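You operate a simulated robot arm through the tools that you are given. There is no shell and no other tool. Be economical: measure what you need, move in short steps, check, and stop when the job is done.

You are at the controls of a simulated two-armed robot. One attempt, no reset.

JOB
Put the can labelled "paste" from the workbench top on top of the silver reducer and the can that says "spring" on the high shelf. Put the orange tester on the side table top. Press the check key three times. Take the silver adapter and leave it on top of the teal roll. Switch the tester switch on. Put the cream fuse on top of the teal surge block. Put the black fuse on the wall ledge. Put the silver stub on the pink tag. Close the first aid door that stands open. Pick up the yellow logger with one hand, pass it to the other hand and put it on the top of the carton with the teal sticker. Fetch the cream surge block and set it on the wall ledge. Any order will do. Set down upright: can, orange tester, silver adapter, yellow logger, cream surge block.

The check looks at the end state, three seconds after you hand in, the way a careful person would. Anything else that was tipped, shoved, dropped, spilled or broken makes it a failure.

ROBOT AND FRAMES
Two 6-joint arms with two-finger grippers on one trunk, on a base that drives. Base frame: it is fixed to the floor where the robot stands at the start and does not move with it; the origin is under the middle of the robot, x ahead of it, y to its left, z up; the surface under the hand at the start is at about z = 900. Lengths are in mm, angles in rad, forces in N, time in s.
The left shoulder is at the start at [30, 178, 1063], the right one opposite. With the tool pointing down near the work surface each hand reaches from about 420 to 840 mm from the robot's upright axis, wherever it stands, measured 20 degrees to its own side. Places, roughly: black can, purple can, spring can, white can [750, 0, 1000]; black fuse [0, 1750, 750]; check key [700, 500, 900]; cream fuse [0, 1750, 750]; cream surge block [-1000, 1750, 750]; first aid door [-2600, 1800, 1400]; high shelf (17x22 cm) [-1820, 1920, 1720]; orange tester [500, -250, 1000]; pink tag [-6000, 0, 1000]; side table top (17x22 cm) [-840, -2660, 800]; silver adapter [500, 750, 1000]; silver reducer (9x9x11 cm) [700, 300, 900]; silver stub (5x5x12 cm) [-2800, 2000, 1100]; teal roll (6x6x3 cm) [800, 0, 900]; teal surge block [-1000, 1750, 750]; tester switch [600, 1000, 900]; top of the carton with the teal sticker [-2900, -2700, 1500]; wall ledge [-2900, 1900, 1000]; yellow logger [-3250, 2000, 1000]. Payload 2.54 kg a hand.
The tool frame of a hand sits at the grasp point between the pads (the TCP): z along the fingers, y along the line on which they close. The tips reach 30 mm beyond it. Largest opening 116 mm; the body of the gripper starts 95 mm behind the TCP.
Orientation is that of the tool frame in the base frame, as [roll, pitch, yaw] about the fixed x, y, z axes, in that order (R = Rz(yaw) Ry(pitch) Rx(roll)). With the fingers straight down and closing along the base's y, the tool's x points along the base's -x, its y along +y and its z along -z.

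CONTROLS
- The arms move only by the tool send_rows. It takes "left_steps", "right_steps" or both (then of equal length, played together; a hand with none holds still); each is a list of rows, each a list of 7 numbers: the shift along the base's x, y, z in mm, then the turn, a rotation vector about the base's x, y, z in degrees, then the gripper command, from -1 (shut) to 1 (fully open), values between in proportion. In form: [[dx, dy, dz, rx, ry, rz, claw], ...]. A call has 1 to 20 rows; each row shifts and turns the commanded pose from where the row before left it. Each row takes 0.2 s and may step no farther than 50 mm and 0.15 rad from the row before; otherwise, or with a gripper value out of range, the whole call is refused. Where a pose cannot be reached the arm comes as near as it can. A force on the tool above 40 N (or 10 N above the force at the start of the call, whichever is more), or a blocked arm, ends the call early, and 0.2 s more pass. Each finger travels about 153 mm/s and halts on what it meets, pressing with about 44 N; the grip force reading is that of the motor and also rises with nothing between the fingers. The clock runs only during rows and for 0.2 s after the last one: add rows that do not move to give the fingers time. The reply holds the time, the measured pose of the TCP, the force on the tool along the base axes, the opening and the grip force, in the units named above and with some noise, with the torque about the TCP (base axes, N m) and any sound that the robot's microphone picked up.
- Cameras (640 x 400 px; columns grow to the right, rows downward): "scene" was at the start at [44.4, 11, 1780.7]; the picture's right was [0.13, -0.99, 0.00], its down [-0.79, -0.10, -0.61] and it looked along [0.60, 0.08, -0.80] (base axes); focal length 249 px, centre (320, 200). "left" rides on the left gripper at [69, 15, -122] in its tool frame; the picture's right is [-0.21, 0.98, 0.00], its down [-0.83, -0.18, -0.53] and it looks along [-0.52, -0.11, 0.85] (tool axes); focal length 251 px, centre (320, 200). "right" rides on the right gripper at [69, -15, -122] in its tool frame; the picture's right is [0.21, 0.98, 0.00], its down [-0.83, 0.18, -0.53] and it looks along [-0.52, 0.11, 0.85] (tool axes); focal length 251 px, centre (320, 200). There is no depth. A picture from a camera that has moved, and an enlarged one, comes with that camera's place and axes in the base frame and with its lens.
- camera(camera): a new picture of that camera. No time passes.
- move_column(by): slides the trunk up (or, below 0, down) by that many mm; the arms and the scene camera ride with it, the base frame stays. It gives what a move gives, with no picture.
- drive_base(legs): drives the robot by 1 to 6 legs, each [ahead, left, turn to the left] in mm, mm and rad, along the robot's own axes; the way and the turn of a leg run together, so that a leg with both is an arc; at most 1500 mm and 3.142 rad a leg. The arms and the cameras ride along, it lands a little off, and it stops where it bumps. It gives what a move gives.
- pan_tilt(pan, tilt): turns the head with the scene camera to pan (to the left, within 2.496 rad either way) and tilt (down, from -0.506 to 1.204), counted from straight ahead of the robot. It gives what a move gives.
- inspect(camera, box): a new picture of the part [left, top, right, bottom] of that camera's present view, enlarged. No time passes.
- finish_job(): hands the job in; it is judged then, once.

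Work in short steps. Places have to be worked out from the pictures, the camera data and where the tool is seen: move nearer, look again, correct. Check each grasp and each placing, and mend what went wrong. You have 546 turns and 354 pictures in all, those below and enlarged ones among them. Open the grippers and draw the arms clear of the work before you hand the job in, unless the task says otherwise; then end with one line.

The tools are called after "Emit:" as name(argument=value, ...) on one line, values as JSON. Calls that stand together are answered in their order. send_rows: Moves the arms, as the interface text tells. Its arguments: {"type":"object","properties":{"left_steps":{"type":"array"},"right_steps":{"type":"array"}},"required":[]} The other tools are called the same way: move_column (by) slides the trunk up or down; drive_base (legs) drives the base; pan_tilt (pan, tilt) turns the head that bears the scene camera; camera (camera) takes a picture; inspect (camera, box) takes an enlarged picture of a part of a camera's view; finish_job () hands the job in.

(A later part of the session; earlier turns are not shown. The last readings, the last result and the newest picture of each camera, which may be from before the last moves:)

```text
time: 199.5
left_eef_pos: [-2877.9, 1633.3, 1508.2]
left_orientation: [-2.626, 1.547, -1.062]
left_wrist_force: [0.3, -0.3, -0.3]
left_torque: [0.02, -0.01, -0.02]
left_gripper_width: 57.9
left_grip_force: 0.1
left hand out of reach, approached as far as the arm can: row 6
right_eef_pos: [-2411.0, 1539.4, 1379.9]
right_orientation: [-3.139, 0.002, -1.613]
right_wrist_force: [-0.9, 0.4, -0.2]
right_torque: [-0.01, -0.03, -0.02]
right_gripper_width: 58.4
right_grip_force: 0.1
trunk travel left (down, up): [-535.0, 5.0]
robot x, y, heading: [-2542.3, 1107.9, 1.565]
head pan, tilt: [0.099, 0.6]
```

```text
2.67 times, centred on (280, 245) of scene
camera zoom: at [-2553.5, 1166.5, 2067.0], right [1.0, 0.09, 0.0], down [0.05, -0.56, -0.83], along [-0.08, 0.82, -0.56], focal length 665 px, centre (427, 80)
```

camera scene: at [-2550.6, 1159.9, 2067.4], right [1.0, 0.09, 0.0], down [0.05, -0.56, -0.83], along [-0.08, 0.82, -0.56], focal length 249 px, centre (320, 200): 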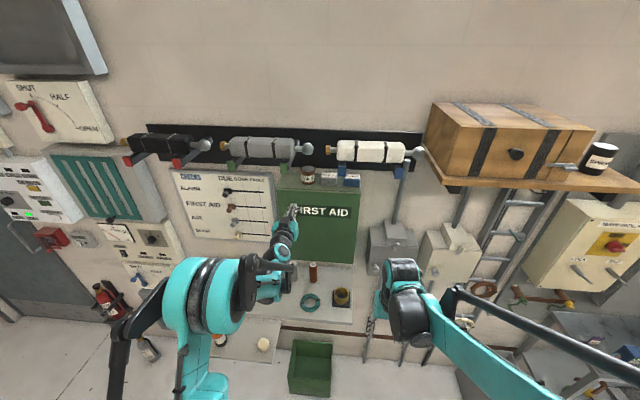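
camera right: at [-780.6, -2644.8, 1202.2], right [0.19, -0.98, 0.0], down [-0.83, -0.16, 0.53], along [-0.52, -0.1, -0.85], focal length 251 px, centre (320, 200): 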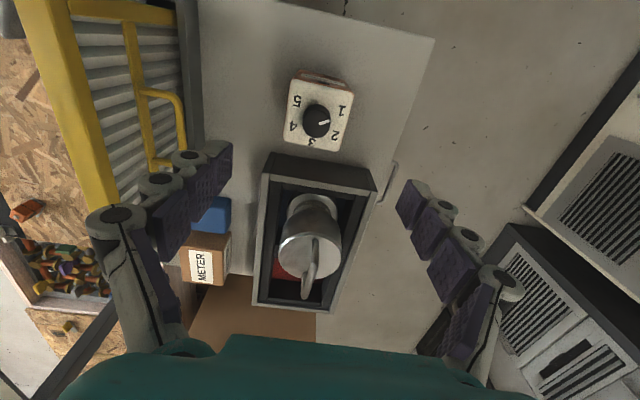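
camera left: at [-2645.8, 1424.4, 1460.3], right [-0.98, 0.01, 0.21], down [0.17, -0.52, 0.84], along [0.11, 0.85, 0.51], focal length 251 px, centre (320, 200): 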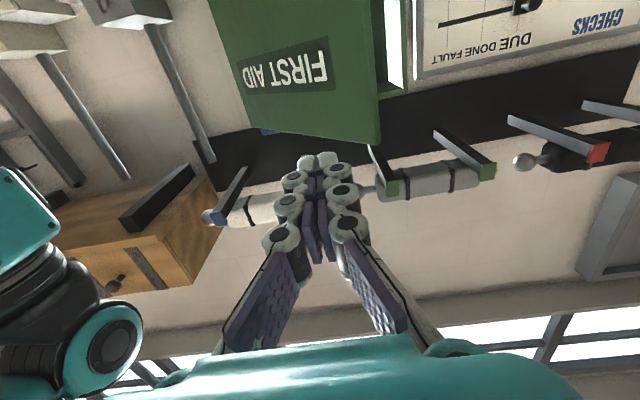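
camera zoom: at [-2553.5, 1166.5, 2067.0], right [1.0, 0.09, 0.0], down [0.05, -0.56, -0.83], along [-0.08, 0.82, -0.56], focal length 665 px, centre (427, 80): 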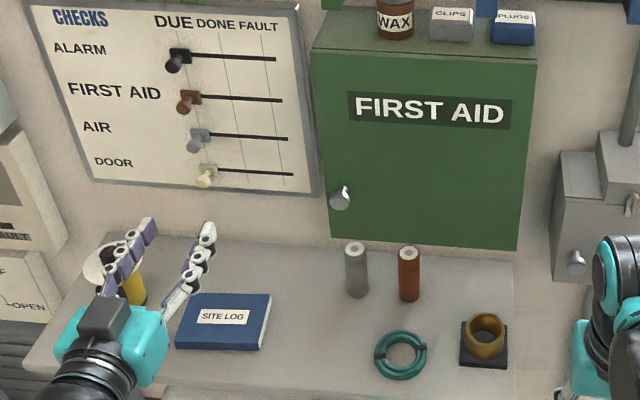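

The silver stub stands beneath the cabinet and the logger is at the ledge's left end. Restore the left tool to 45°, lower the trunk, and move the base left 520 and back a little.

Emit:
send_rows(left_steps=[[0, -20, 0, -7.5, 0, 0, 0], [0, -20, 0, -7.5, 0, 0, 0], [0, -20, 0, -7.5, 0, 0, 0], [0, -20, 0, -7.5, 0, 0, 0], [0, -20, 0, -7.5, 0, 0, 0], [0, -20, 0, -6.5, 0, 0, 1]])

Emit:
drive_base(legs=[[-100, 520, 0.005]])

Emit:
move_column(by=-200)

Emit:
pan_tilt(pan=0.0, tilt=0.7)

Emit:
camera(camera="scene")

Emit:
camera(camera="left")

```text
time: 200.9
left_eef_pos: [-2877.2, 1514.8, 1507.6]
left_orientation: [-3.125, 0.782, -1.556]
left_wrist_force: [0.4, 0.5, -0.3]
left_torque: [0.02, -0.01, -0.01]
left_gripper_width: 115.8
left_grip_force: 0.0
right_eef_pos: [-2409.1, 1539.8, 1379.3]
right_orientation: [-3.14, 0.003, -1.613]
right_wrist_force: [0.0, 1.1, -0.3]
right_torque: [0.0, 0.0, 0.0]
right_gripper_width: 58.1
right_grip_force: 0.1
trunk travel left (down, up): [-535.0, 5.0]
robot x, y, heading: [-2542.0, 1104.1, 1.565]
head pan, tilt: [0.099, 0.6]
```

```text
time: 204.0
left_eef_pos: [-3395.5, 1413.8, 1508.0]
left_orientation: [-3.126, 0.782, -1.547]
left_wrist_force: [1.0, 0.1, 0.1]
left_torque: [0.01, 0.03, 0.03]
left_gripper_width: 115.9
left_grip_force: 0.0
right_eef_pos: [-2926.2, 1443.8, 1378.9]
right_orientation: [-3.142, 0.0, -1.603]
right_wrist_force: [-0.8, 0.1, -0.8]
right_torque: [0.02, -0.02, 0.03]
right_gripper_width: 57.9
right_grip_force: 0.2
trunk travel left (down, up): [-535.0, 5.0]
robot x, y, heading: [-3059.0, 1008.1, 1.575]
head pan, tilt: [0.099, 0.6]
```

```text
time: 206.1
left_eef_pos: [-3394.5, 1413.4, 1307.6]
left_orientation: [-3.128, 0.782, -1.548]
left_wrist_force: [0.2, -0.2, 0.1]
left_torque: [-0.02, 0.02, 0.0]
left_gripper_width: 115.9
left_grip_force: 0.1
right_eef_pos: [-2926.7, 1442.7, 1181.0]
right_orientation: [-3.141, 0.0, -1.602]
right_wrist_force: [0.2, -0.4, -0.2]
right_torque: [0.0, 0.02, 0.01]
right_gripper_width: 58.0
right_grip_force: 0.0
trunk travel left (down, up): [-335.0, 205.0]
robot x, y, heading: [-3057.4, 1008.6, 1.576]
head pan, tilt: [0.099, 0.6]
```

```text
time: 206.8
left_eef_pos: [-3396.5, 1413.1, 1307.8]
left_orientation: [-3.126, 0.783, -1.548]
left_wrist_force: [-0.4, 0.1, 0.2]
left_torque: [-0.04, -0.01, -0.02]
left_gripper_width: 115.9
left_grip_force: 0.1
right_eef_pos: [-2927.2, 1442.7, 1179.1]
right_orientation: [-3.141, 0.002, -1.605]
right_wrist_force: [1.2, 0.4, -0.6]
right_torque: [0.0, -0.02, 0.0]
right_gripper_width: 58.0
right_grip_force: 0.0
trunk travel left (down, up): [-335.0, 205.0]
robot x, y, heading: [-3055.2, 1010.1, 1.573]
head pan, tilt: [0.0, 0.7]
```

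```text
232 pictures are left
camera scene: at [-3057.0, 1065.5, 1858.4], right [1.0, 0.0, 0.0], down [0.0, -0.64, -0.77], along [0.0, 0.77, -0.64], focal length 249 px, centre (320, 200)
```

scene: 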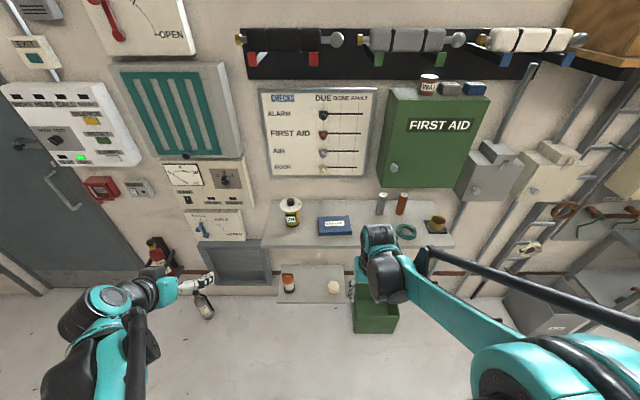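

```text
231 pictures are left
camera left: at [-3411.0, 1277.7, 1344.4], right [-0.98, 0.14, 0.14], down [0.17, 0.21, 0.96], along [0.11, 0.97, -0.23], focal length 251 px, centre (320, 200)
```

left: 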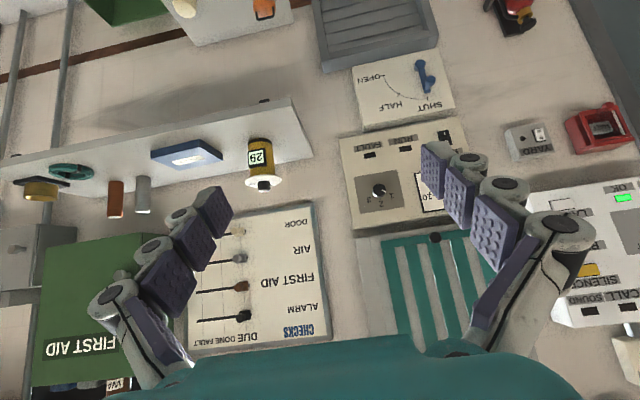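

Emit:
inspect(camera="scene", box=[250, 170, 470, 310])

```text
2.86 times, centred on (360, 240) of scene
camera zoom: at [-3057.0, 1065.5, 1858.4], right [1.0, 0.0, 0.0], down [0.0, -0.64, -0.77], along [0.0, 0.77, -0.64], focal length 712 px, centre (206, 86)
```

zoom: 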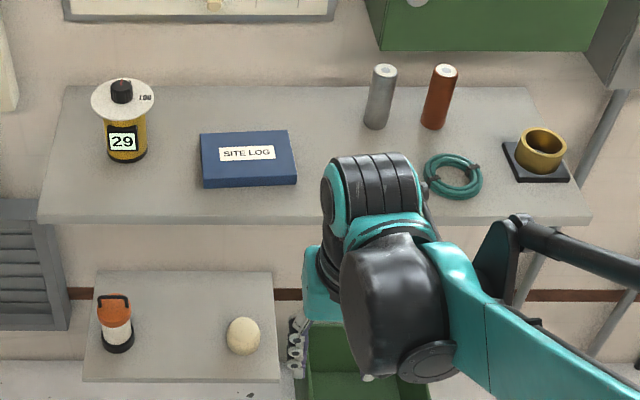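

Logger: body ≈70 mm wide at (−3192, 1935), a white disc at z≈1106 and a black knob on top. Drive 150 ahead and bring the left hand to a pre-grasp in front of it.

Emit:
drive_base(legs=[[150, 0, 0]])

Emit:
send_rows(left_steps=[[40, 10, -25, 0, 0, 0, 1], [40, 20, -20, 0, 0, 0, 1], [40, 20, -20, 0, 0, 0, 1], [40, 20, -20, 0, 0, 0, 1], [40, 15, -20, 0, 0, 0, 1], [0, 30, -20, 0, 0, 0, 1], [0, 30, -20, 0, 0, 0, 1], [0, 0, 0, 0, 0, 0, 1]])

Emit:
camera(camera="left")

```text
time: 208.2
left_eef_pos: [-3393.5, 1568.4, 1306.5]
left_orientation: [-3.126, 0.783, -1.558]
left_wrist_force: [0.0, -0.1, -0.8]
left_torque: [-0.07, 0.03, -0.01]
left_gripper_width: 115.9
left_grip_force: 0.0
right_eef_pos: [-2923.5, 1593.6, 1179.0]
right_orientation: [-3.139, -0.001, -1.612]
right_wrist_force: [0.6, 0.7, 0.4]
right_torque: [-0.01, 0.0, 0.03]
right_gripper_width: 58.0
right_grip_force: 0.1
trunk travel left (down, up): [-335.0, 205.0]
robot x, y, heading: [-3058.0, 1158.4, 1.566]
head pan, tilt: [0.0, 0.7]
```

```text
time: 210.0
left_eef_pos: [-3195.0, 1712.7, 1163.1]
left_orientation: [-3.125, 0.784, -1.557]
left_wrist_force: [-0.2, -0.1, 0.0]
left_torque: [0.02, 0.04, -0.01]
left_gripper_width: 116.2
left_grip_force: 0.0
right_eef_pos: [-2923.3, 1591.1, 1180.0]
right_orientation: [-3.141, 0.003, -1.611]
right_wrist_force: [0.2, -0.7, 0.6]
right_torque: [0.06, 0.02, 0.0]
right_gripper_width: 58.0
right_grip_force: 0.0
trunk travel left (down, up): [-335.0, 205.0]
robot x, y, heading: [-3054.1, 1159.1, 1.565]
head pan, tilt: [0.0, 0.7]
```

```text
229 pictures are left
camera left: at [-3210.5, 1576.1, 1197.8], right [-0.98, 0.15, 0.14], down [0.17, 0.21, 0.96], along [0.12, 0.97, -0.23], focal length 251 px, centre (320, 200)
```

left: 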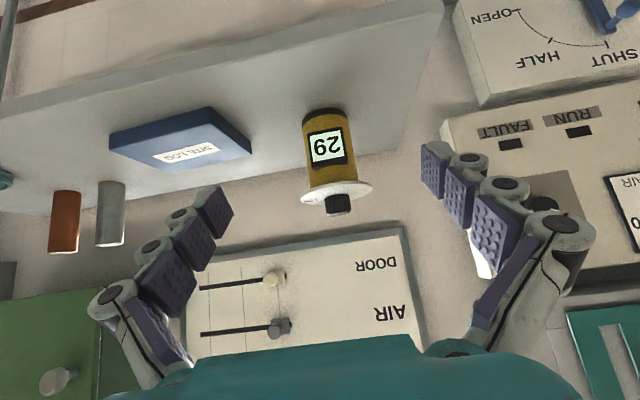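

Logger centre ≈ (−3193, 1922). Move to a point 70 mm back along the tool axis and check.

Emit:
send_rows(left_steps=[[1, 46, -13, 0, 0, 0, 1], [1, 46, -13, 0, 0, 0, 1], [0, 46, -12, 0, 0, 0, 1], [0, 0, 0, 0, 0, 0, 1]])

Emit:
camera(camera="left")

```text
time: 211.0
left_eef_pos: [-3189.8, 1848.2, 1126.3]
left_orientation: [-3.126, 0.783, -1.555]
left_wrist_force: [1.2, -0.3, 0.0]
left_torque: [-0.03, 0.01, 0.01]
left_gripper_width: 115.6
left_grip_force: 0.1
right_eef_pos: [-2924.1, 1593.3, 1179.1]
right_orientation: [-3.139, 0.002, -1.612]
right_wrist_force: [0.6, 0.3, 0.1]
right_torque: [0.03, 0.01, -0.01]
right_gripper_width: 57.8
right_grip_force: 0.0
trunk travel left (down, up): [-335.0, 205.0]
robot x, y, heading: [-3056.2, 1163.2, 1.564]
head pan, tilt: [0.0, 0.7]
```

```text
228 pictures are left
camera left: at [-3206.2, 1711.4, 1163.3], right [-0.98, 0.15, 0.14], down [0.17, 0.21, 0.96], along [0.11, 0.97, -0.23], focal length 251 px, centre (320, 200)
```

left: 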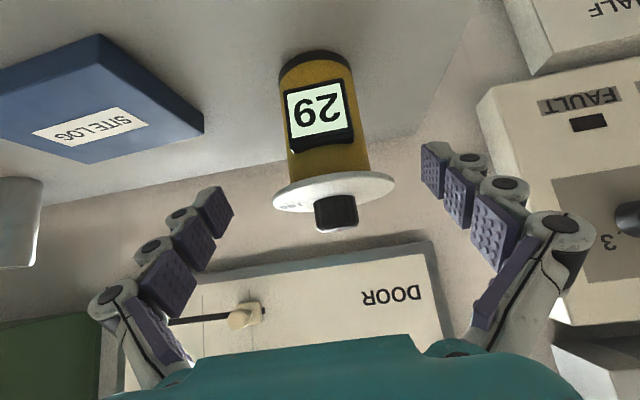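

Shift −5 in x, drop to z 1055, then advance horizontally so the fingers pass under the disc.

Emit:
send_rows(left_steps=[[-5, 0, -36, 0, 0, 0, 1], [0, 0, -35, 0, 0, 0, 1], [0, 30, 0, 0, 0, 0, 1], [0, 42, 0, 0, 0, 0, 1], [0, 0, 0, 0, 0, 0, 1]])

Emit:
camera(camera="left")

```text
time: 212.2
left_eef_pos: [-3195.4, 1923.1, 1054.2]
left_orientation: [-3.127, 0.783, -1.557]
left_wrist_force: [0.8, -0.6, -0.2]
left_torque: [-0.01, -0.02, -0.02]
left_gripper_width: 116.1
left_grip_force: 0.1
right_eef_pos: [-2923.1, 1592.8, 1180.4]
right_orientation: [-3.141, 0.001, -1.612]
right_wrist_force: [0.7, -0.1, -0.8]
right_torque: [0.0, 0.01, 0.0]
right_gripper_width: 58.2
right_grip_force: 0.0
trunk travel left (down, up): [-335.0, 205.0]
robot x, y, heading: [-3056.1, 1161.0, 1.565]
head pan, tilt: [0.0, 0.7]
```

```text
227 pictures are left
camera left: at [-3211.9, 1786.5, 1091.3], right [-0.98, 0.15, 0.14], down [0.17, 0.21, 0.96], along [0.11, 0.97, -0.23], focal length 251 px, centre (320, 200)
```

left: 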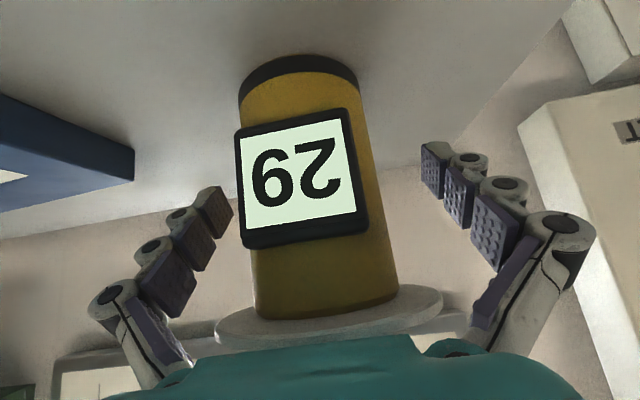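

Body is between the pads; nudge +3 x and close.

Emit:
send_rows(left_steps=[[3, 0, 0, 0, 0, 0, 1], [0, 0, 0, 0, 0, 0, 0.5], [0, 0, 0, 0, 0, 0, -0.2], [0, 0, 0, 0, 0, 0, -1], [0, 0, 0, 0, 0, 0, -1]])

Emit:
camera(camera="left")

```text
time: 213.4
left_eef_pos: [-3191.7, 1923.8, 1054.2]
left_orientation: [-3.127, 0.783, -1.556]
left_wrist_force: [-1.6, 0.3, 4.8]
left_torque: [0.17, 0.17, -0.03]
left_gripper_width: 65.6
left_grip_force: 43.7
right_eef_pos: [-2922.7, 1593.4, 1179.5]
right_orientation: [-3.14, 0.001, -1.612]
right_wrist_force: [0.1, -1.0, -0.3]
right_torque: [0.02, -0.04, 0.01]
right_gripper_width: 58.2
right_grip_force: 0.0
trunk travel left (down, up): [-335.0, 205.0]
robot x, y, heading: [-3058.3, 1158.8, 1.564]
head pan, tilt: [0.0, 0.7]
```

```text
226 pictures are left
camera left: at [-3208.4, 1786.9, 1091.1], right [-0.98, 0.15, 0.14], down [0.17, 0.21, 0.96], along [0.11, 0.97, -0.23], focal length 251 px, centre (320, 200)
```

left: 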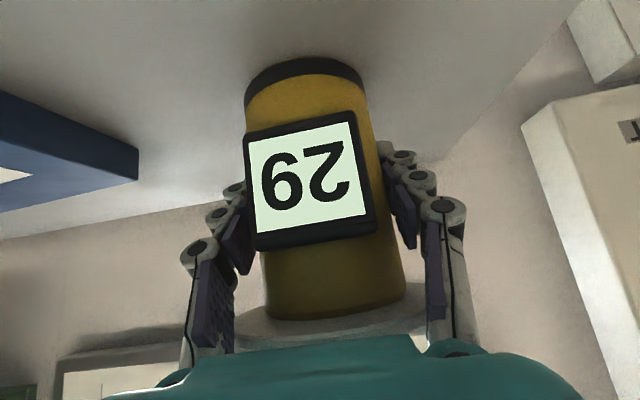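

Held (65.6 mm). Lift the logger and bring it in front of the robot, while the right hand rises and turns its tool by 90°.

Emit:
send_rows(left_steps=[[0, 0, 30, 0, 0, 0, -1], [0, 0, 35, 0, 0, 0, -1], [0, -30, 14, 0, 0, 0, -1], [14, -28, 14, 0, 0, 0, -1], [14, -28, 14, 0, 0, 0, -1], [14, -28, 14, 0, 0, 0, -1], [14, -28, 14, 0, 0, 0, -1], [14, -28, 14, 0, 0, 0, -1], [14, -28, 14, 0, 0, 0, -1], [14, -26, 14, 0, 0, 0, -1], [0, 0, 0, 0, 0, 0, -1], [0, 0, 0, 0, 0, 0, -1]], right_steps=[[10, 0, 25, 0, 0, 8.5, 0], [10, 0, 25, 0, 0, 8.5, 0], [10, 0, 25, 0, 0, 8.5, 0], [10, 0, 25, 0, 0, 8.5, 0], [10, 0, 25, 0, 0, 8.5, 0], [10, 0, 25, 0, 0, 8.5, 0], [10, 0, 25, 0, 0, 8.5, 0], [10, 0, 25, 0, 0, 8.5, 0], [0, 0, 25, 0, 0, 8.5, 0], [0, 0, 25, 0, 0, 8.5, 0], [0, 0, 0, 0, 0, 5, 0], [0, 0, 0, 0, 0, 0, 0]])

Emit:
camera(camera="scene")

Emit:
camera(camera="right")

```text
time: 216.0
left_eef_pos: [-3092.1, 1695.9, 1228.4]
left_orientation: [-3.126, 0.782, -1.557]
left_wrist_force: [0.5, 0.7, -3.2]
left_torque: [0.04, 0.01, 0.03]
left_gripper_width: 65.8
left_grip_force: 44.0
right_eef_pos: [-2842.1, 1594.1, 1429.5]
right_orientation: [-3.14, 0.001, -0.04]
right_wrist_force: [-0.3, -0.7, 0.6]
right_torque: [0.02, -0.02, 0.01]
right_gripper_width: 58.1
right_grip_force: 0.0
trunk travel left (down, up): [-335.0, 205.0]
robot x, y, heading: [-3056.7, 1162.4, 1.564]
head pan, tilt: [0.0, 0.7]
```

```text
225 pictures are left
camera scene: at [-3056.3, 1216.9, 1858.4], right [1.0, 0.0, 0.0], down [0.0, -0.64, -0.77], along [0.0, 0.77, -0.64], focal length 249 px, centre (320, 200)
```

scene: 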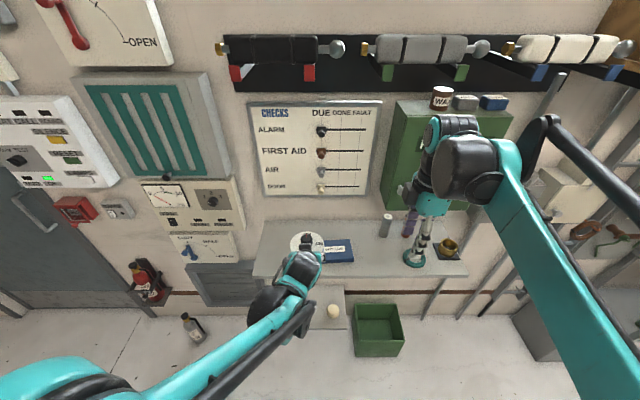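

```text
224 pictures are left
camera right: at [-2772.6, 1605.2, 1551.4], right [0.17, -0.98, 0.0], down [-0.83, -0.15, 0.53], along [-0.53, -0.09, -0.85], focal length 251 px, centre (320, 200)
```

right: 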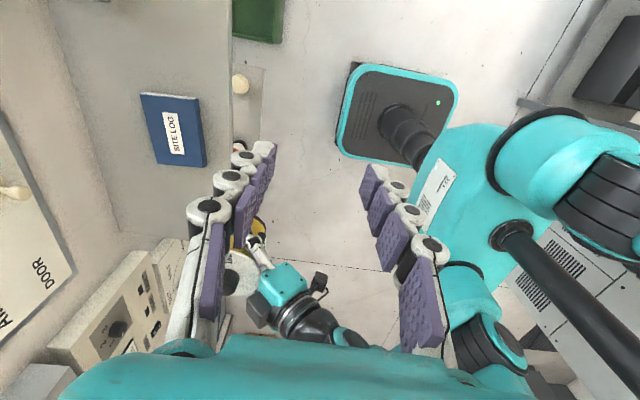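

Emit:
inspect(camera="scene", box=[260, 200, 380, 290])

```text
4.44 times, centred on (320, 245) of scene
camera zoom: at [-3056.3, 1216.9, 1858.4], right [1.0, 0.0, 0.0], down [0.0, -0.64, -0.77], along [0.0, 0.77, -0.64], focal length 1108 px, centre (320, 0)
```

zoom: 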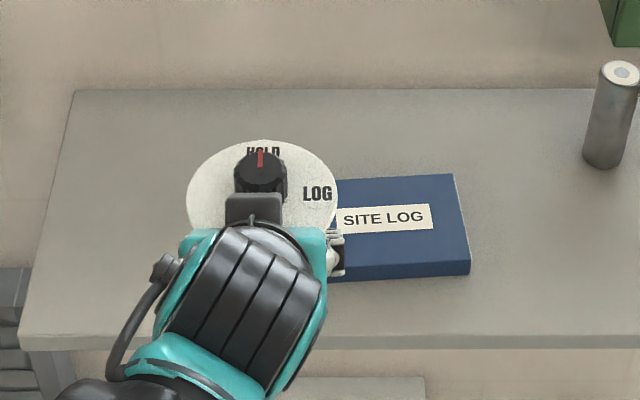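

The knob is a dial, so I won't grip it; the right hand will take the body low from the side. Turn the right tool back (−180° yaw) staying clear.

Emit:
send_rows(right_steps=[[5, 0, 0, 0, 0, -8.5, 0.5], [5, 0, 0, 0, 0, -8.5, 1], [5, 0, 0, 0, 0, -8.5, 1], [5, 0, 0, 0, 0, -8.5, 1], [5, 0, 0, 0, 0, -8.5, 1], [5, 0, 0, 0, 0, -8.5, 1], [5, 0, 0, 0, 0, -8.5, 1], [5, 0, 0, 0, 0, -8.5, 1], [5, 0, 0, 0, 0, -8.5, 1], [5, 0, 0, 0, 0, -8.5, 1], [5, 0, 0, 0, 0, -8.5, 1], [5, 0, 0, 0, 0, -8.5, 1], [5, 0, 0, 0, 0, -8.5, 1], [5, 0, 0, 0, 0, -8.5, 1], [5, 0, 0, 0, 0, -8.5, 1], [5, 0, 0, 0, 0, -8.5, 1], [5, 0, 0, 0, 0, -8.5, 1], [5, 0, 0, 0, 0, -8.5, 1], [5, 0, 0, 0, 0, -8.5, 1], [5, 0, 0, 0, 0, -8.5, 1]])

Emit:
send_rows(right_steps=[[0, 10, -20, 0, 0, -8.5, 1], [0, 10, -20, 0, 7.5, 0, 1], [0, 10, -20, 0, 7.5, 0, 1], [0, 10, -20, 0, 7.5, 0, 1], [0, 10, -20, 0, 7.5, 0, 1], [0, 10, -20, 0, 7.5, 0, 1], [0, 10, -20, 0, 7.5, 0, 1], [0, 10, -20, 0, 7.5, 0, 1], [0, 10, -20, 0, 7.5, 0, 1], [0, 10, 0, 0, 7.5, 0, 1], [0, 0, 0, 0, 0, 0, 1]])

Emit:
camera(camera="right")

Emit:
camera(camera="scene")

```text
time: 220.2
left_eef_pos: [-3091.1, 1696.4, 1228.1]
left_orientation: [-3.126, 0.782, -1.556]
left_wrist_force: [0.5, 0.3, -3.7]
left_torque: [0.02, 0.0, -0.01]
left_gripper_width: 65.8
left_grip_force: 44.1
right_eef_pos: [-2742.4, 1593.1, 1428.0]
right_orientation: [-3.14, -0.001, -3.011]
right_wrist_force: [0.4, 0.3, 0.2]
right_torque: [0.0, -0.02, 0.01]
right_gripper_width: 116.0
right_grip_force: 0.0
trunk travel left (down, up): [-335.0, 205.0]
robot x, y, heading: [-3058.5, 1159.5, 1.563]
head pan, tilt: [0.0, 0.7]
```

```text
time: 222.6
left_eef_pos: [-3092.7, 1696.1, 1228.3]
left_orientation: [-3.124, 0.783, -1.557]
left_wrist_force: [-0.2, -1.4, -3.7]
left_torque: [0.06, 0.0, -0.02]
left_gripper_width: 66.1
left_grip_force: 43.8
right_eef_pos: [-2809.0, 1729.8, 1248.5]
right_orientation: [-3.127, -1.17, 3.101]
right_wrist_force: [0.1, -0.1, 1.0]
right_torque: [-0.02, 0.02, 0.0]
right_gripper_width: 116.0
right_grip_force: 0.1
right hand out of reach, approached as far as the arm can: row 8, 9, 10
trunk travel left (down, up): [-335.0, 205.0]
robot x, y, heading: [-3053.1, 1159.1, 1.563]
head pan, tilt: [0.0, 0.7]
```

```text
222 pictures are left
camera right: at [-2723.3, 1712.2, 1359.4], right [-0.06, 0.98, 0.19], down [0.82, 0.16, -0.55], along [-0.57, 0.13, -0.81], focal length 251 px, centre (320, 200)
```

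right: 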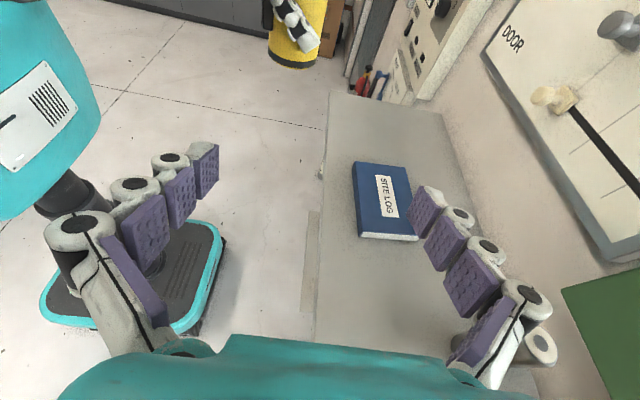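

```text
221 pictures are left
camera scene: at [-3056.5, 1215.9, 1858.5], right [1.0, 0.0, 0.0], down [0.0, -0.64, -0.77], along [0.0, 0.77, -0.64], focal length 249 px, centre (320, 200)
```

scene: 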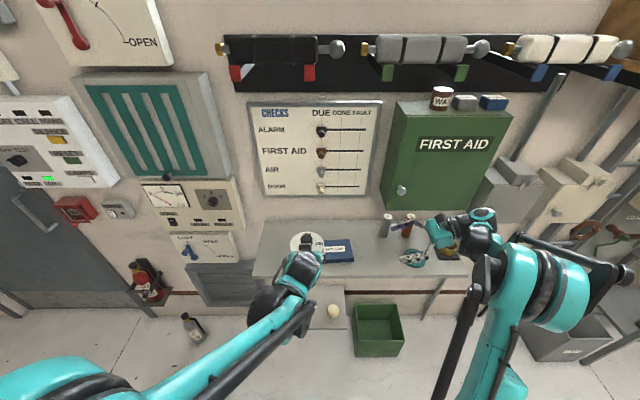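

Right tool now points left, ~23° down. Align it with the logger's lower body and approach to ~130 mm away.

Emit:
send_rows(right_steps=[[-20, -17, -20, 0, 0, 0, 1], [-40, -17, -20, 0, 0, 0, 1], [-48, 0, 0, 0, 0, 0, 1], [-48, 0, 0, 0, 0, 0, 1], [0, 0, 0, 0, 0, 0, 1]])

Emit:
camera(camera="right")

```text
time: 223.8
left_eef_pos: [-3091.4, 1697.2, 1227.0]
left_orientation: [-3.125, 0.783, -1.557]
left_wrist_force: [0.5, 0.5, -3.0]
left_torque: [-0.02, 0.03, -0.02]
left_gripper_width: 65.5
left_grip_force: 43.9
right_eef_pos: [-2960.2, 1699.3, 1207.3]
right_orientation: [-3.098, -1.179, 3.098]
right_wrist_force: [-0.2, -0.3, -0.1]
right_torque: [0.01, 0.01, -0.01]
right_gripper_width: 116.1
right_grip_force: 0.1
trunk travel left (down, up): [-335.0, 205.0]
robot x, y, heading: [-3056.4, 1161.7, 1.565]
head pan, tilt: [0.0, 0.7]
```

```text
220 pictures are left
camera right: at [-2873.8, 1683.1, 1318.8], right [-0.08, 0.98, 0.18], down [0.81, 0.17, -0.56], along [-0.58, 0.1, -0.81], focal length 251 px, centre (320, 200)
```

right: 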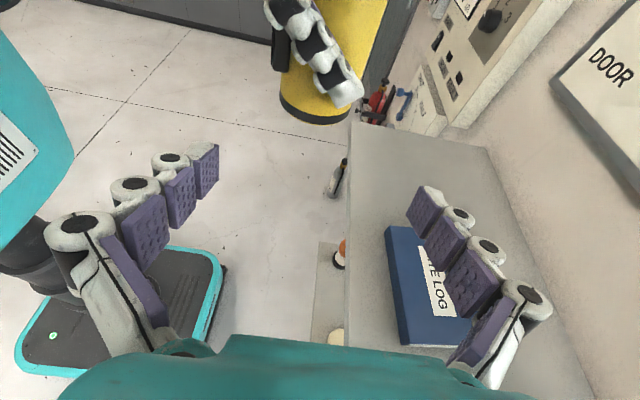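

Aligned. Slide the right hand onto the logger body.

Emit:
send_rows(right_steps=[[-45, -1, 0, 0, 0, 0, 1], [-45, -1, 0, 0, 0, 0, 1], [-40, -1, 0, 0, 0, 0, 1], [0, 0, 0, 0, 0, 0, 1]])

Emit:
camera(camera="right")

Emit:
inspect(camera="scene", box=[230, 190, 400, 310])

```text
time: 224.8
left_eef_pos: [-3091.9, 1696.6, 1227.6]
left_orientation: [-3.126, 0.782, -1.556]
left_wrist_force: [0.4, 0.0, -3.5]
left_torque: [0.02, 0.04, 0.0]
left_gripper_width: 66.0
left_grip_force: 44.0
right_eef_pos: [-3091.1, 1695.4, 1210.2]
right_orientation: [-3.1, -1.18, 3.099]
right_wrist_force: [-0.3, -0.7, 0.4]
right_torque: [0.0, 0.02, 0.02]
right_gripper_width: 116.0
right_grip_force: 0.2
trunk travel left (down, up): [-335.0, 205.0]
robot x, y, heading: [-3057.3, 1158.1, 1.563]
head pan, tilt: [0.0, 0.7]
```

```text
219 pictures are left
camera right: at [-3004.4, 1680.3, 1320.7], right [-0.08, 0.98, 0.18], down [0.81, 0.17, -0.56], along [-0.58, 0.11, -0.81], focal length 251 px, centre (320, 200)
```

right: 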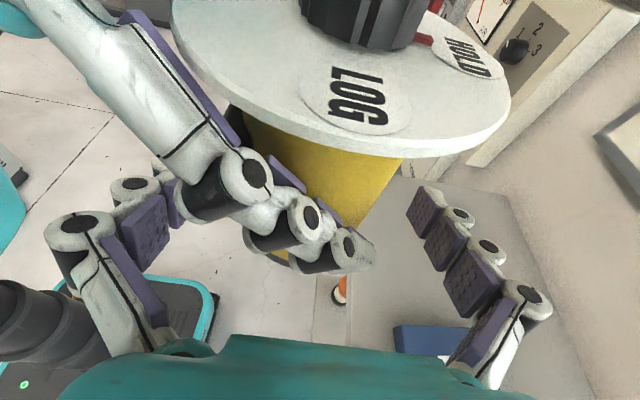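

```text
3.33 times, centred on (315, 250) of scene
camera zoom: at [-3055.1, 1217.7, 1858.4], right [1.0, 0.0, 0.0], down [0.0, -0.64, -0.76], along [0.0, 0.76, -0.64], focal length 831 px, centre (337, 33)
```

zoom: 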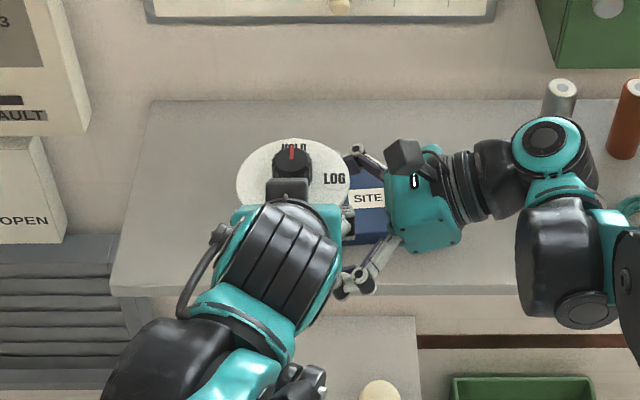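

Clearances look fine. Close the right gripper.

Emit:
send_rows(right_steps=[[0, 0, 0, 0, 0, 0, 0.5], [0, 0, 0, 0, 0, 0, 0.2], [0, 0, 0, 0, 0, 0, -0.3], [0, 0, 0, 0, 0, 0, -1], [0, 0, 0, 0, 0, 0, -1]])

Emit:
camera(camera="right")

```text
time: 225.7
left_eef_pos: [-3093.3, 1698.9, 1228.4]
left_orientation: [-3.126, 0.785, -1.558]
left_wrist_force: [-0.9, 1.6, -0.5]
left_torque: [-0.03, -0.09, -0.15]
left_gripper_width: 65.7
left_grip_force: 44.3
right_eef_pos: [-3091.9, 1691.5, 1210.6]
right_orientation: [-3.093, -1.177, 3.099]
right_wrist_force: [0.9, -0.2, 0.3]
right_torque: [0.03, 0.09, 0.15]
right_gripper_width: 66.4
right_grip_force: 43.9
trunk travel left (down, up): [-335.0, 205.0]
robot x, y, heading: [-3055.5, 1162.8, 1.562]
head pan, tilt: [0.0, 0.7]
stopped in row 4 (left hand): the force on the tool passed its limit at 42 N (the readings are from after the stop); the commanded pose is now the measured one
```

```text
217 pictures are left
camera right: at [-3005.5, 1677.7, 1321.1], right [-0.09, 0.98, 0.18], down [0.81, 0.17, -0.56], along [-0.58, 0.1, -0.81], focal length 251 px, centre (320, 200)
```

right: 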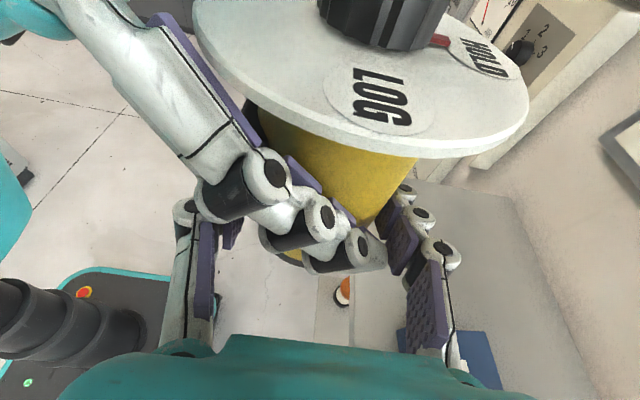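

Right hand holds it. Open the left partly and withdraw it straight back (−y).

Emit:
send_rows(left_steps=[[0, 0, 0, 0, 0, 0, 0.2], [0, 0, 0, 0, 0, 0, 0.5], [0, 0, 0, 0, 0, 0, 0.5], [0, -30, 0, 0, 0, 0, 0.5], [0, -40, 0, 0, 0, 0, 0.5], [-20, -40, 0, 0, 0, 0, 0.5], [-40, -10, 0, 0, 0, 0, 0.5], [-45, 0, 0, 0, 0, 0, 0.5]])

Emit:
camera(camera="right")

Emit:
camera(camera="scene")

```text
time: 226.7
left_eef_pos: [-3094.2, 1666.8, 1234.9]
left_orientation: [-3.125, 0.8, -1.55]
left_wrist_force: [-7.8, 12.1, -6.3]
left_torque: [0.02, 0.17, 0.45]
left_gripper_width: 78.0
left_grip_force: 0.0
right_eef_pos: [-3096.1, 1679.0, 1212.9]
right_orientation: [-3.077, -1.181, 3.108]
right_wrist_force: [8.0, -11.7, 2.6]
right_torque: [0.19, -0.02, -0.41]
right_gripper_width: 66.5
right_grip_force: 44.2
trunk travel left (down, up): [-335.0, 205.0]
robot x, y, heading: [-3053.7, 1162.3, 1.57]
head pan, tilt: [0.0, 0.7]
stopped in row 5 (left hand): the force on the tool passed its limit at 111 N (the readings are from after the stop); the commanded pose is now the measured one
```

```text
216 pictures are left
camera right: at [-3008.3, 1667.8, 1322.5], right [-0.11, 0.98, 0.17], down [0.8, 0.19, -0.57], along [-0.59, 0.08, -0.81], focal length 251 px, centre (320, 200)
```

right: 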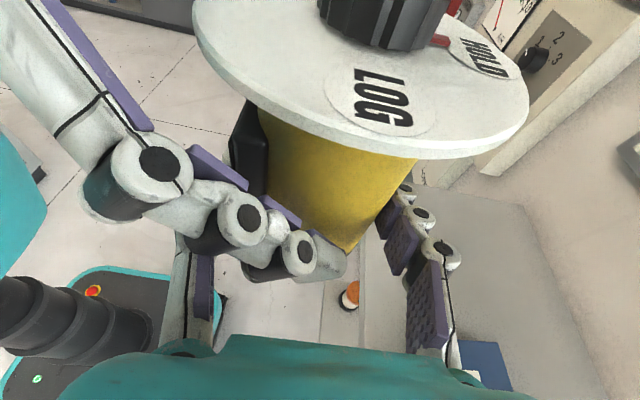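

```text
215 pictures are left
camera scene: at [-3057.2, 1214.8, 1858.5], right [1.0, 0.0, 0.0], down [0.0, -0.64, -0.77], along [0.0, 0.77, -0.64], focal length 249 px, centre (320, 200)
```

scene: 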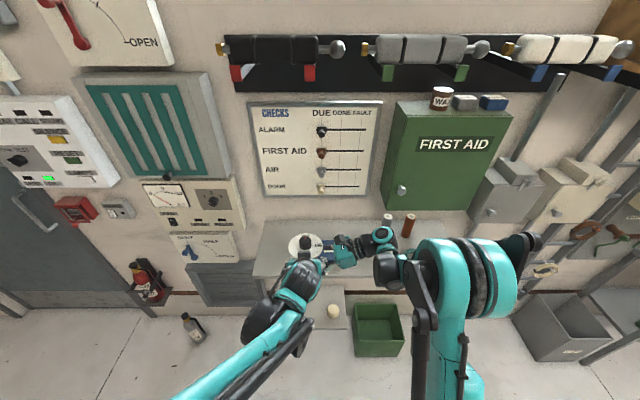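

The left finger caught the right one. Move it back forward 15 mm to unload, then withdraw along its own axis (up‑back).

Emit:
send_rows(left_steps=[[0, 8, -2, 0, 0, 0, 0.35], [0, 8, -2, 0, 0, 0, 0.35], [0, 0, 0, 0, 0, 0, 0.35]])

Emit:
camera(camera="right")

```text
time: 227.5
left_eef_pos: [-3091.1, 1683.6, 1228.1]
left_orientation: [-3.124, 0.799, -1.552]
left_wrist_force: [0.2, 0.6, -0.4]
left_torque: [-0.01, -0.03, 0.03]
left_gripper_width: 78.3
left_grip_force: 0.0
right_eef_pos: [-3095.2, 1682.0, 1211.8]
right_orientation: [-3.075, -1.181, 3.108]
right_wrist_force: [0.7, -0.4, 0.2]
right_torque: [0.0, -0.04, -0.04]
right_gripper_width: 66.2
right_grip_force: 44.4
trunk travel left (down, up): [-335.0, 205.0]
robot x, y, heading: [-3056.0, 1163.7, 1.567]
head pan, tilt: [0.0, 0.7]
```

```text
214 pictures are left
camera right: at [-3007.9, 1670.3, 1321.8], right [-0.11, 0.98, 0.17], down [0.8, 0.19, -0.57], along [-0.59, 0.08, -0.81], focal length 251 px, centre (320, 200)
```

right: 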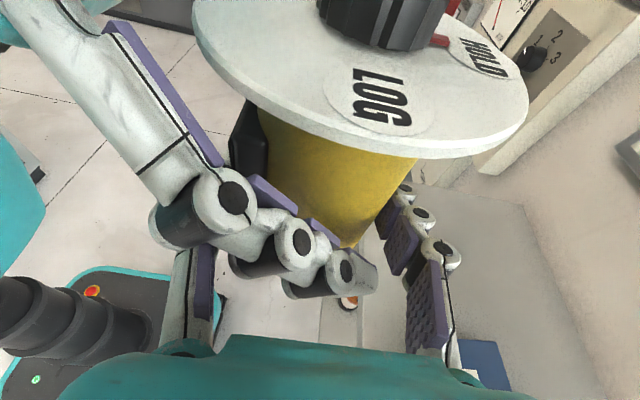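

Unloaded. Withdraw the left hand along its axis in small steps.

Emit:
send_rows(left_steps=[[0, -7, 7, 0, 0, 0, 0.35], [0, -10, 10, 0, 0, 0, 0.35], [0, -14, 14, 0, 0, 0, 0.35], [0, -20, 20, 0, 0, 0, 0.35], [0, -25, 25, 0, 0, 0, 0.35], [0, -25, 25, 0, 0, 0, 0.35], [-40, -15, 0, 0, 0, 0, 0.35], [-45, 0, 0, 0, 0, 0, 0.35], [-45, 0, 0, 0, 0, 0, 0.35]])

Emit:
camera(camera="scene")

Emit:
camera(camera="right")

```text
time: 229.5
left_eef_pos: [-3222.3, 1566.3, 1331.7]
left_orientation: [-3.125, 0.797, -1.55]
left_wrist_force: [0.1, 0.0, 0.0]
left_torque: [0.04, 0.0, -0.01]
left_gripper_width: 78.3
left_grip_force: 0.1
right_eef_pos: [-3095.2, 1681.1, 1210.4]
right_orientation: [-3.078, -1.181, 3.108]
right_wrist_force: [0.1, 0.9, 0.4]
right_torque: [0.02, 0.01, -0.01]
right_gripper_width: 66.2
right_grip_force: 44.4
trunk travel left (down, up): [-335.0, 205.0]
robot x, y, heading: [-3055.6, 1158.1, 1.567]
head pan, tilt: [0.0, 0.7]
```

```text
213 pictures are left
camera scene: at [-3056.4, 1216.9, 1858.4], right [1.0, -0.01, 0.0], down [0.0, -0.64, -0.77], along [0.0, 0.77, -0.64], focal length 249 px, centre (320, 200)
```

scene: 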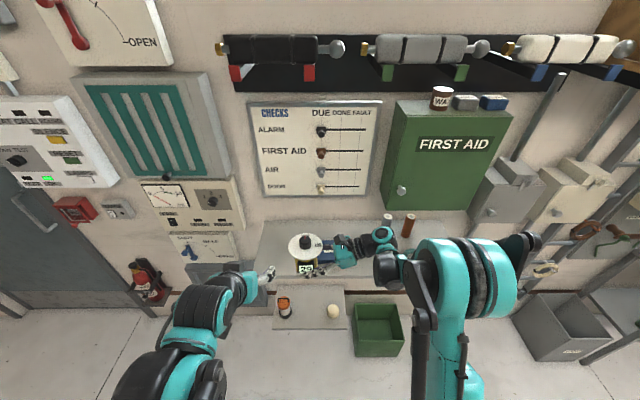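

```text
212 pictures are left
camera right: at [-3007.6, 1670.0, 1321.9], right [-0.11, 0.98, 0.17], down [0.8, 0.19, -0.57], along [-0.59, 0.08, -0.81], focal length 251 px, centre (320, 200)
```

right: 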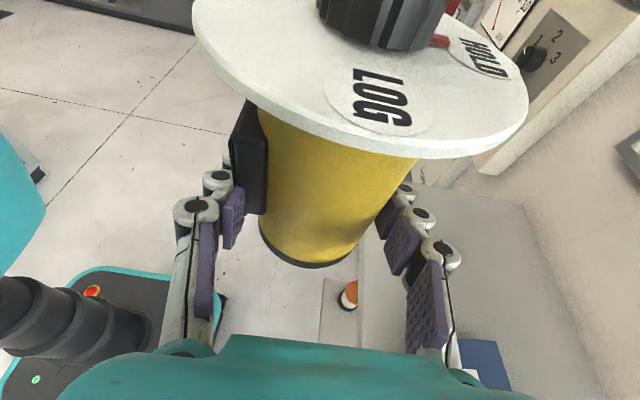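

Right hand holds the logger. Back off from the ledge and look toward the west/south to plan the route to the carton.

Emit:
send_rows(left_steps=[[0, -30, 30, 0, 0, 0, 0.35], [0, -30, 30, 0, 0, 0, 0.35]], right_steps=[[40, -10, 20, 0, 0, 0, -1], [40, -10, 20, 0, 0, 0, -1]])

Emit:
drive_base(legs=[[-250, 0, 0], [0, 500, 0]])

Emit:
pan_tilt(pan=1.8, tilt=0.4)

Emit:
camera(camera="scene")

Emit:
pan_tilt(pan=2.49, tilt=0.3)

Emit:
camera(camera="scene")

```text
time: 230.1
left_eef_pos: [-3220.5, 1507.3, 1390.7]
left_orientation: [-3.125, 0.796, -1.551]
left_wrist_force: [0.9, -0.2, 0.7]
left_torque: [-0.05, 0.01, 0.01]
left_gripper_width: 78.6
left_grip_force: 0.0
right_eef_pos: [-3016.7, 1660.1, 1248.4]
right_orientation: [-3.076, -1.184, 3.109]
right_wrist_force: [0.8, -0.6, -2.8]
right_torque: [-0.02, -0.03, 0.02]
right_gripper_width: 66.1
right_grip_force: 44.0
trunk travel left (down, up): [-335.0, 205.0]
robot x, y, heading: [-3053.5, 1161.7, 1.565]
head pan, tilt: [0.0, 0.7]
```

```text
time: 234.5
left_eef_pos: [-3722.6, 1268.0, 1390.3]
left_orientation: [-3.124, 0.796, -1.566]
left_wrist_force: [0.1, -0.3, 0.9]
left_torque: [0.02, -0.01, 0.0]
left_gripper_width: 78.2
left_grip_force: 0.1
right_eef_pos: [-3515.9, 1419.3, 1247.7]
right_orientation: [-3.076, -1.181, 3.094]
right_wrist_force: [-0.5, 0.4, -2.6]
right_torque: [0.01, -0.01, -0.02]
right_gripper_width: 66.0
right_grip_force: 44.1
trunk travel left (down, up): [-335.0, 205.0]
robot x, y, heading: [-3562.7, 917.1, 1.558]
head pan, tilt: [0.0, 0.7]
```

```text
time: 236.3
left_eef_pos: [-3721.4, 1267.4, 1389.8]
left_orientation: [-3.124, 0.795, -1.566]
left_wrist_force: [-0.9, -0.7, -0.2]
left_torque: [0.01, -0.01, 0.0]
left_gripper_width: 78.3
left_grip_force: 0.0
right_eef_pos: [-3514.6, 1418.4, 1249.5]
right_orientation: [-3.075, -1.183, 3.093]
right_wrist_force: [0.5, -0.2, -3.6]
right_torque: [0.0, 0.0, 0.03]
right_gripper_width: 66.2
right_grip_force: 44.0
trunk travel left (down, up): [-335.0, 205.0]
robot x, y, heading: [-3561.1, 919.0, 1.55]
head pan, tilt: [1.799, 0.4]
```

```text
211 pictures are left
camera scene: at [-3653.6, 870.2, 1885.3], right [-0.21, 0.98, 0.0], down [0.38, 0.08, -0.92], along [-0.9, -0.19, -0.39], focal length 249 px, centre (320, 200)
```

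scene: 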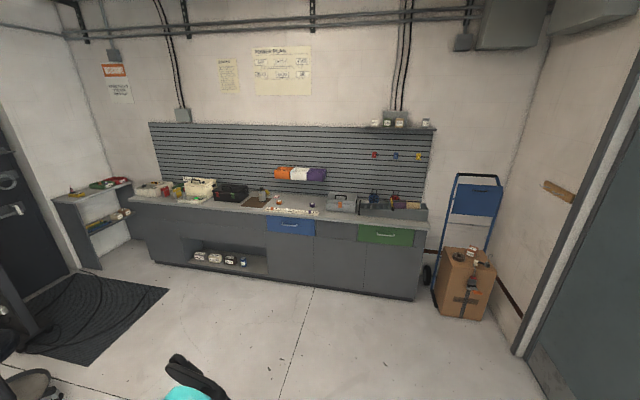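

```text
time: 237.4
left_eef_pos: [-3721.8, 1267.9, 1389.8]
left_orientation: [-3.123, 0.796, -1.566]
left_wrist_force: [-0.3, 0.0, 0.1]
left_torque: [0.02, 0.01, 0.04]
left_gripper_width: 78.5
left_grip_force: 0.1
right_eef_pos: [-3515.8, 1418.0, 1247.6]
right_orientation: [-3.074, -1.182, 3.093]
right_wrist_force: [-0.1, 0.5, -2.9]
right_torque: [-0.02, -0.02, 0.04]
right_gripper_width: 65.9
right_grip_force: 44.2
trunk travel left (down, up): [-335.0, 205.0]
robot x, y, heading: [-3562.4, 915.6, 1.551]
head pan, tilt: [2.491, 0.3]
```

```text
210 pictures are left
camera scene: at [-3621.1, 816.2, 1894.5], right [-0.78, 0.62, 0.0], down [0.18, 0.23, -0.96], along [-0.59, -0.75, -0.3], focal length 249 px, centre (320, 200)
```

scene: 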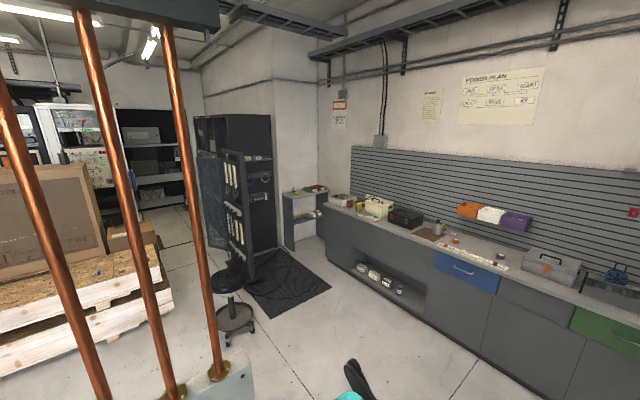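

Copper pipes/console stand near (−3770, 0). Go west to x≈−4200, then south, and look at the carton.

Emit:
drive_base(legs=[[0, 640, 0], [-300, 0, 0], [0, 0, 1.571], [0, 800, 0]])

Emit:
pan_tilt(pan=2.2, tilt=0.3)

Emit:
camera(camera="scene")

Emit:
pan_tilt(pan=1.4, tilt=0.5)

Emit:
camera(camera="scene")

```text
time: 250.6
left_eef_pos: [-4544.8, -372.8, 1390.4]
left_orientation: [-3.123, 0.795, 0.033]
left_wrist_force: [0.0, -0.6, -0.4]
left_torque: [0.0, -0.01, -0.04]
left_gripper_width: 78.2
left_grip_force: 0.0
right_eef_pos: [-4700.2, -170.2, 1247.9]
right_orientation: [-3.074, -1.179, -1.593]
right_wrist_force: [0.0, 0.1, -2.9]
right_torque: [0.05, 0.0, -0.04]
right_gripper_width: 65.8
right_grip_force: 44.0
trunk travel left (down, up): [-335.0, 205.0]
robot x, y, heading: [-4198.7, -202.2, -3.133]
head pan, tilt: [2.491, 0.3]
```

```text
time: 251.4
left_eef_pos: [-4544.4, -371.7, 1390.1]
left_orientation: [-3.123, 0.795, 0.032]
left_wrist_force: [0.1, -0.4, -0.4]
left_torque: [0.01, 0.02, -0.02]
left_gripper_width: 78.3
left_grip_force: 0.1
right_eef_pos: [-4700.4, -170.1, 1248.9]
right_orientation: [-3.075, -1.18, -1.593]
right_wrist_force: [0.0, -0.5, -3.5]
right_torque: [0.02, -0.02, 0.02]
right_gripper_width: 66.1
right_grip_force: 44.2
trunk travel left (down, up): [-335.0, 205.0]
robot x, y, heading: [-4199.4, -202.7, -3.136]
head pan, tilt: [2.201, 0.3]
```

```text
209 pictures are left
camera scene: at [-4113.6, -276.7, 1894.5], right [-0.8, -0.6, 0.0], down [-0.18, 0.24, -0.96], along [0.57, -0.77, -0.3], focal length 249 px, centre (320, 200)
```

scene: 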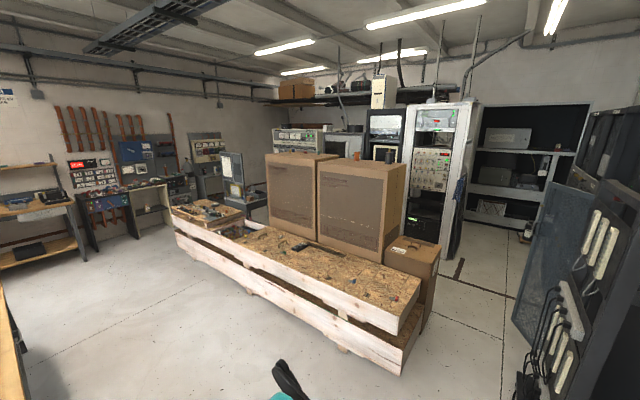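

```text
time: 252.5
left_eef_pos: [-4544.5, -371.8, 1389.3]
left_orientation: [-3.125, 0.795, 0.031]
left_wrist_force: [0.2, 0.2, 0.2]
left_torque: [0.02, 0.02, 0.01]
left_gripper_width: 78.2
left_grip_force: 0.1
right_eef_pos: [-4700.9, -170.0, 1248.8]
right_orientation: [-3.077, -1.182, -1.592]
right_wrist_force: [0.3, -0.2, -3.1]
right_torque: [0.0, -0.01, -0.02]
right_gripper_width: 65.9
right_grip_force: 44.0
trunk travel left (down, up): [-335.0, 205.0]
robot x, y, heading: [-4198.1, -202.5, -3.134]
head pan, tilt: [1.4, 0.499]
```

```text
208 pictures are left
camera scene: at [-4184.0, -291.8, 1876.1], right [-0.99, 0.16, 0.0], down [0.08, 0.47, -0.88], along [-0.14, -0.87, -0.48], focal length 249 px, centre (320, 200)
```

scene: 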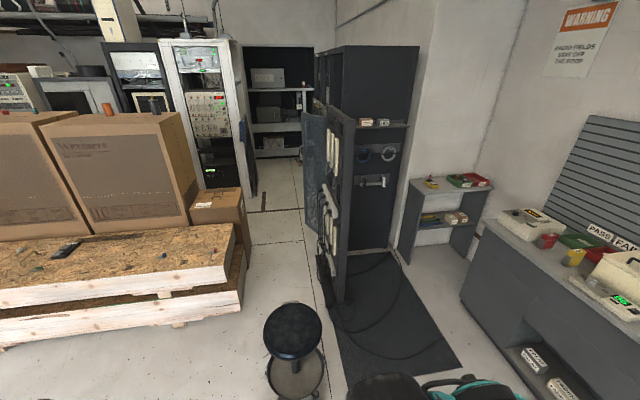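

Emit:
inspect(camera="scene", box=[0, 80, 250, 260])

Emit:
pan_tilt(pan=2.1, tilt=0.3)

Emit:
inspect(camera="scene", box=[240, 130, 440, 280])

```text
2.22 times, centred on (125, 170) of scene
camera zoom: at [-4184.0, -291.8, 1876.1], right [-0.99, 0.16, 0.0], down [0.08, 0.47, -0.88], along [-0.14, -0.87, -0.48], focal length 554 px, centre (753, 267)
```

zoom: 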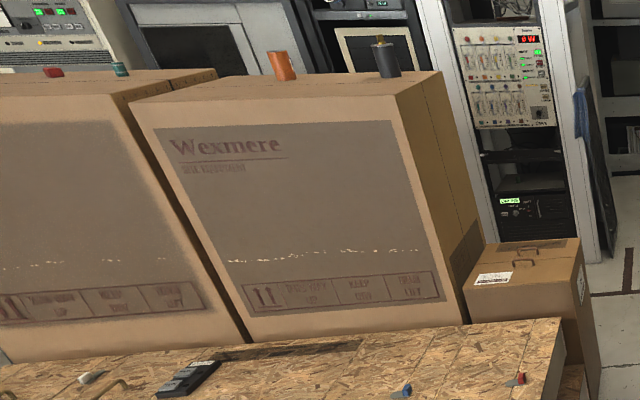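

```text
time: 253.6
left_eef_pos: [-4544.3, -372.3, 1388.9]
left_orientation: [-3.124, 0.795, 0.03]
left_wrist_force: [-0.1, 0.3, -0.4]
left_torque: [-0.01, 0.0, 0.03]
left_gripper_width: 78.3
left_grip_force: 0.0
right_eef_pos: [-4701.4, -169.2, 1248.4]
right_orientation: [-3.076, -1.183, -1.594]
right_wrist_force: [-0.1, 0.0, -3.3]
right_torque: [0.0, 0.03, -0.01]
right_gripper_width: 66.0
right_grip_force: 44.1
trunk travel left (down, up): [-335.0, 205.0]
robot x, y, heading: [-4194.5, -205.3, -3.133]
head pan, tilt: [2.1, 0.3]
```

```text
2.67 times, centred on (340, 205) of scene
camera zoom: at [-4121.6, -282.4, 1894.5], right [-0.86, -0.51, 0.0], down [-0.15, 0.25, -0.96], along [0.49, -0.82, -0.3], focal length 665 px, centre (267, 187)
```

zoom: 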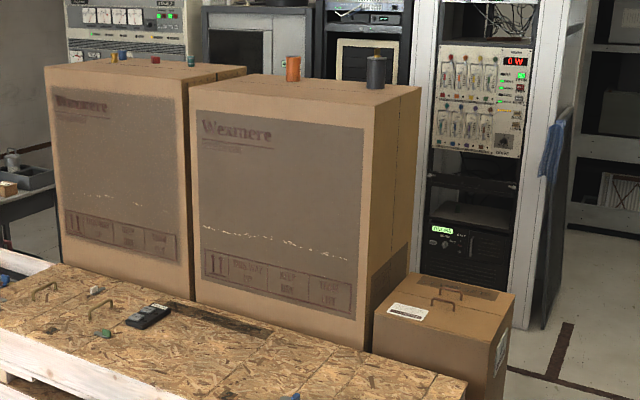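

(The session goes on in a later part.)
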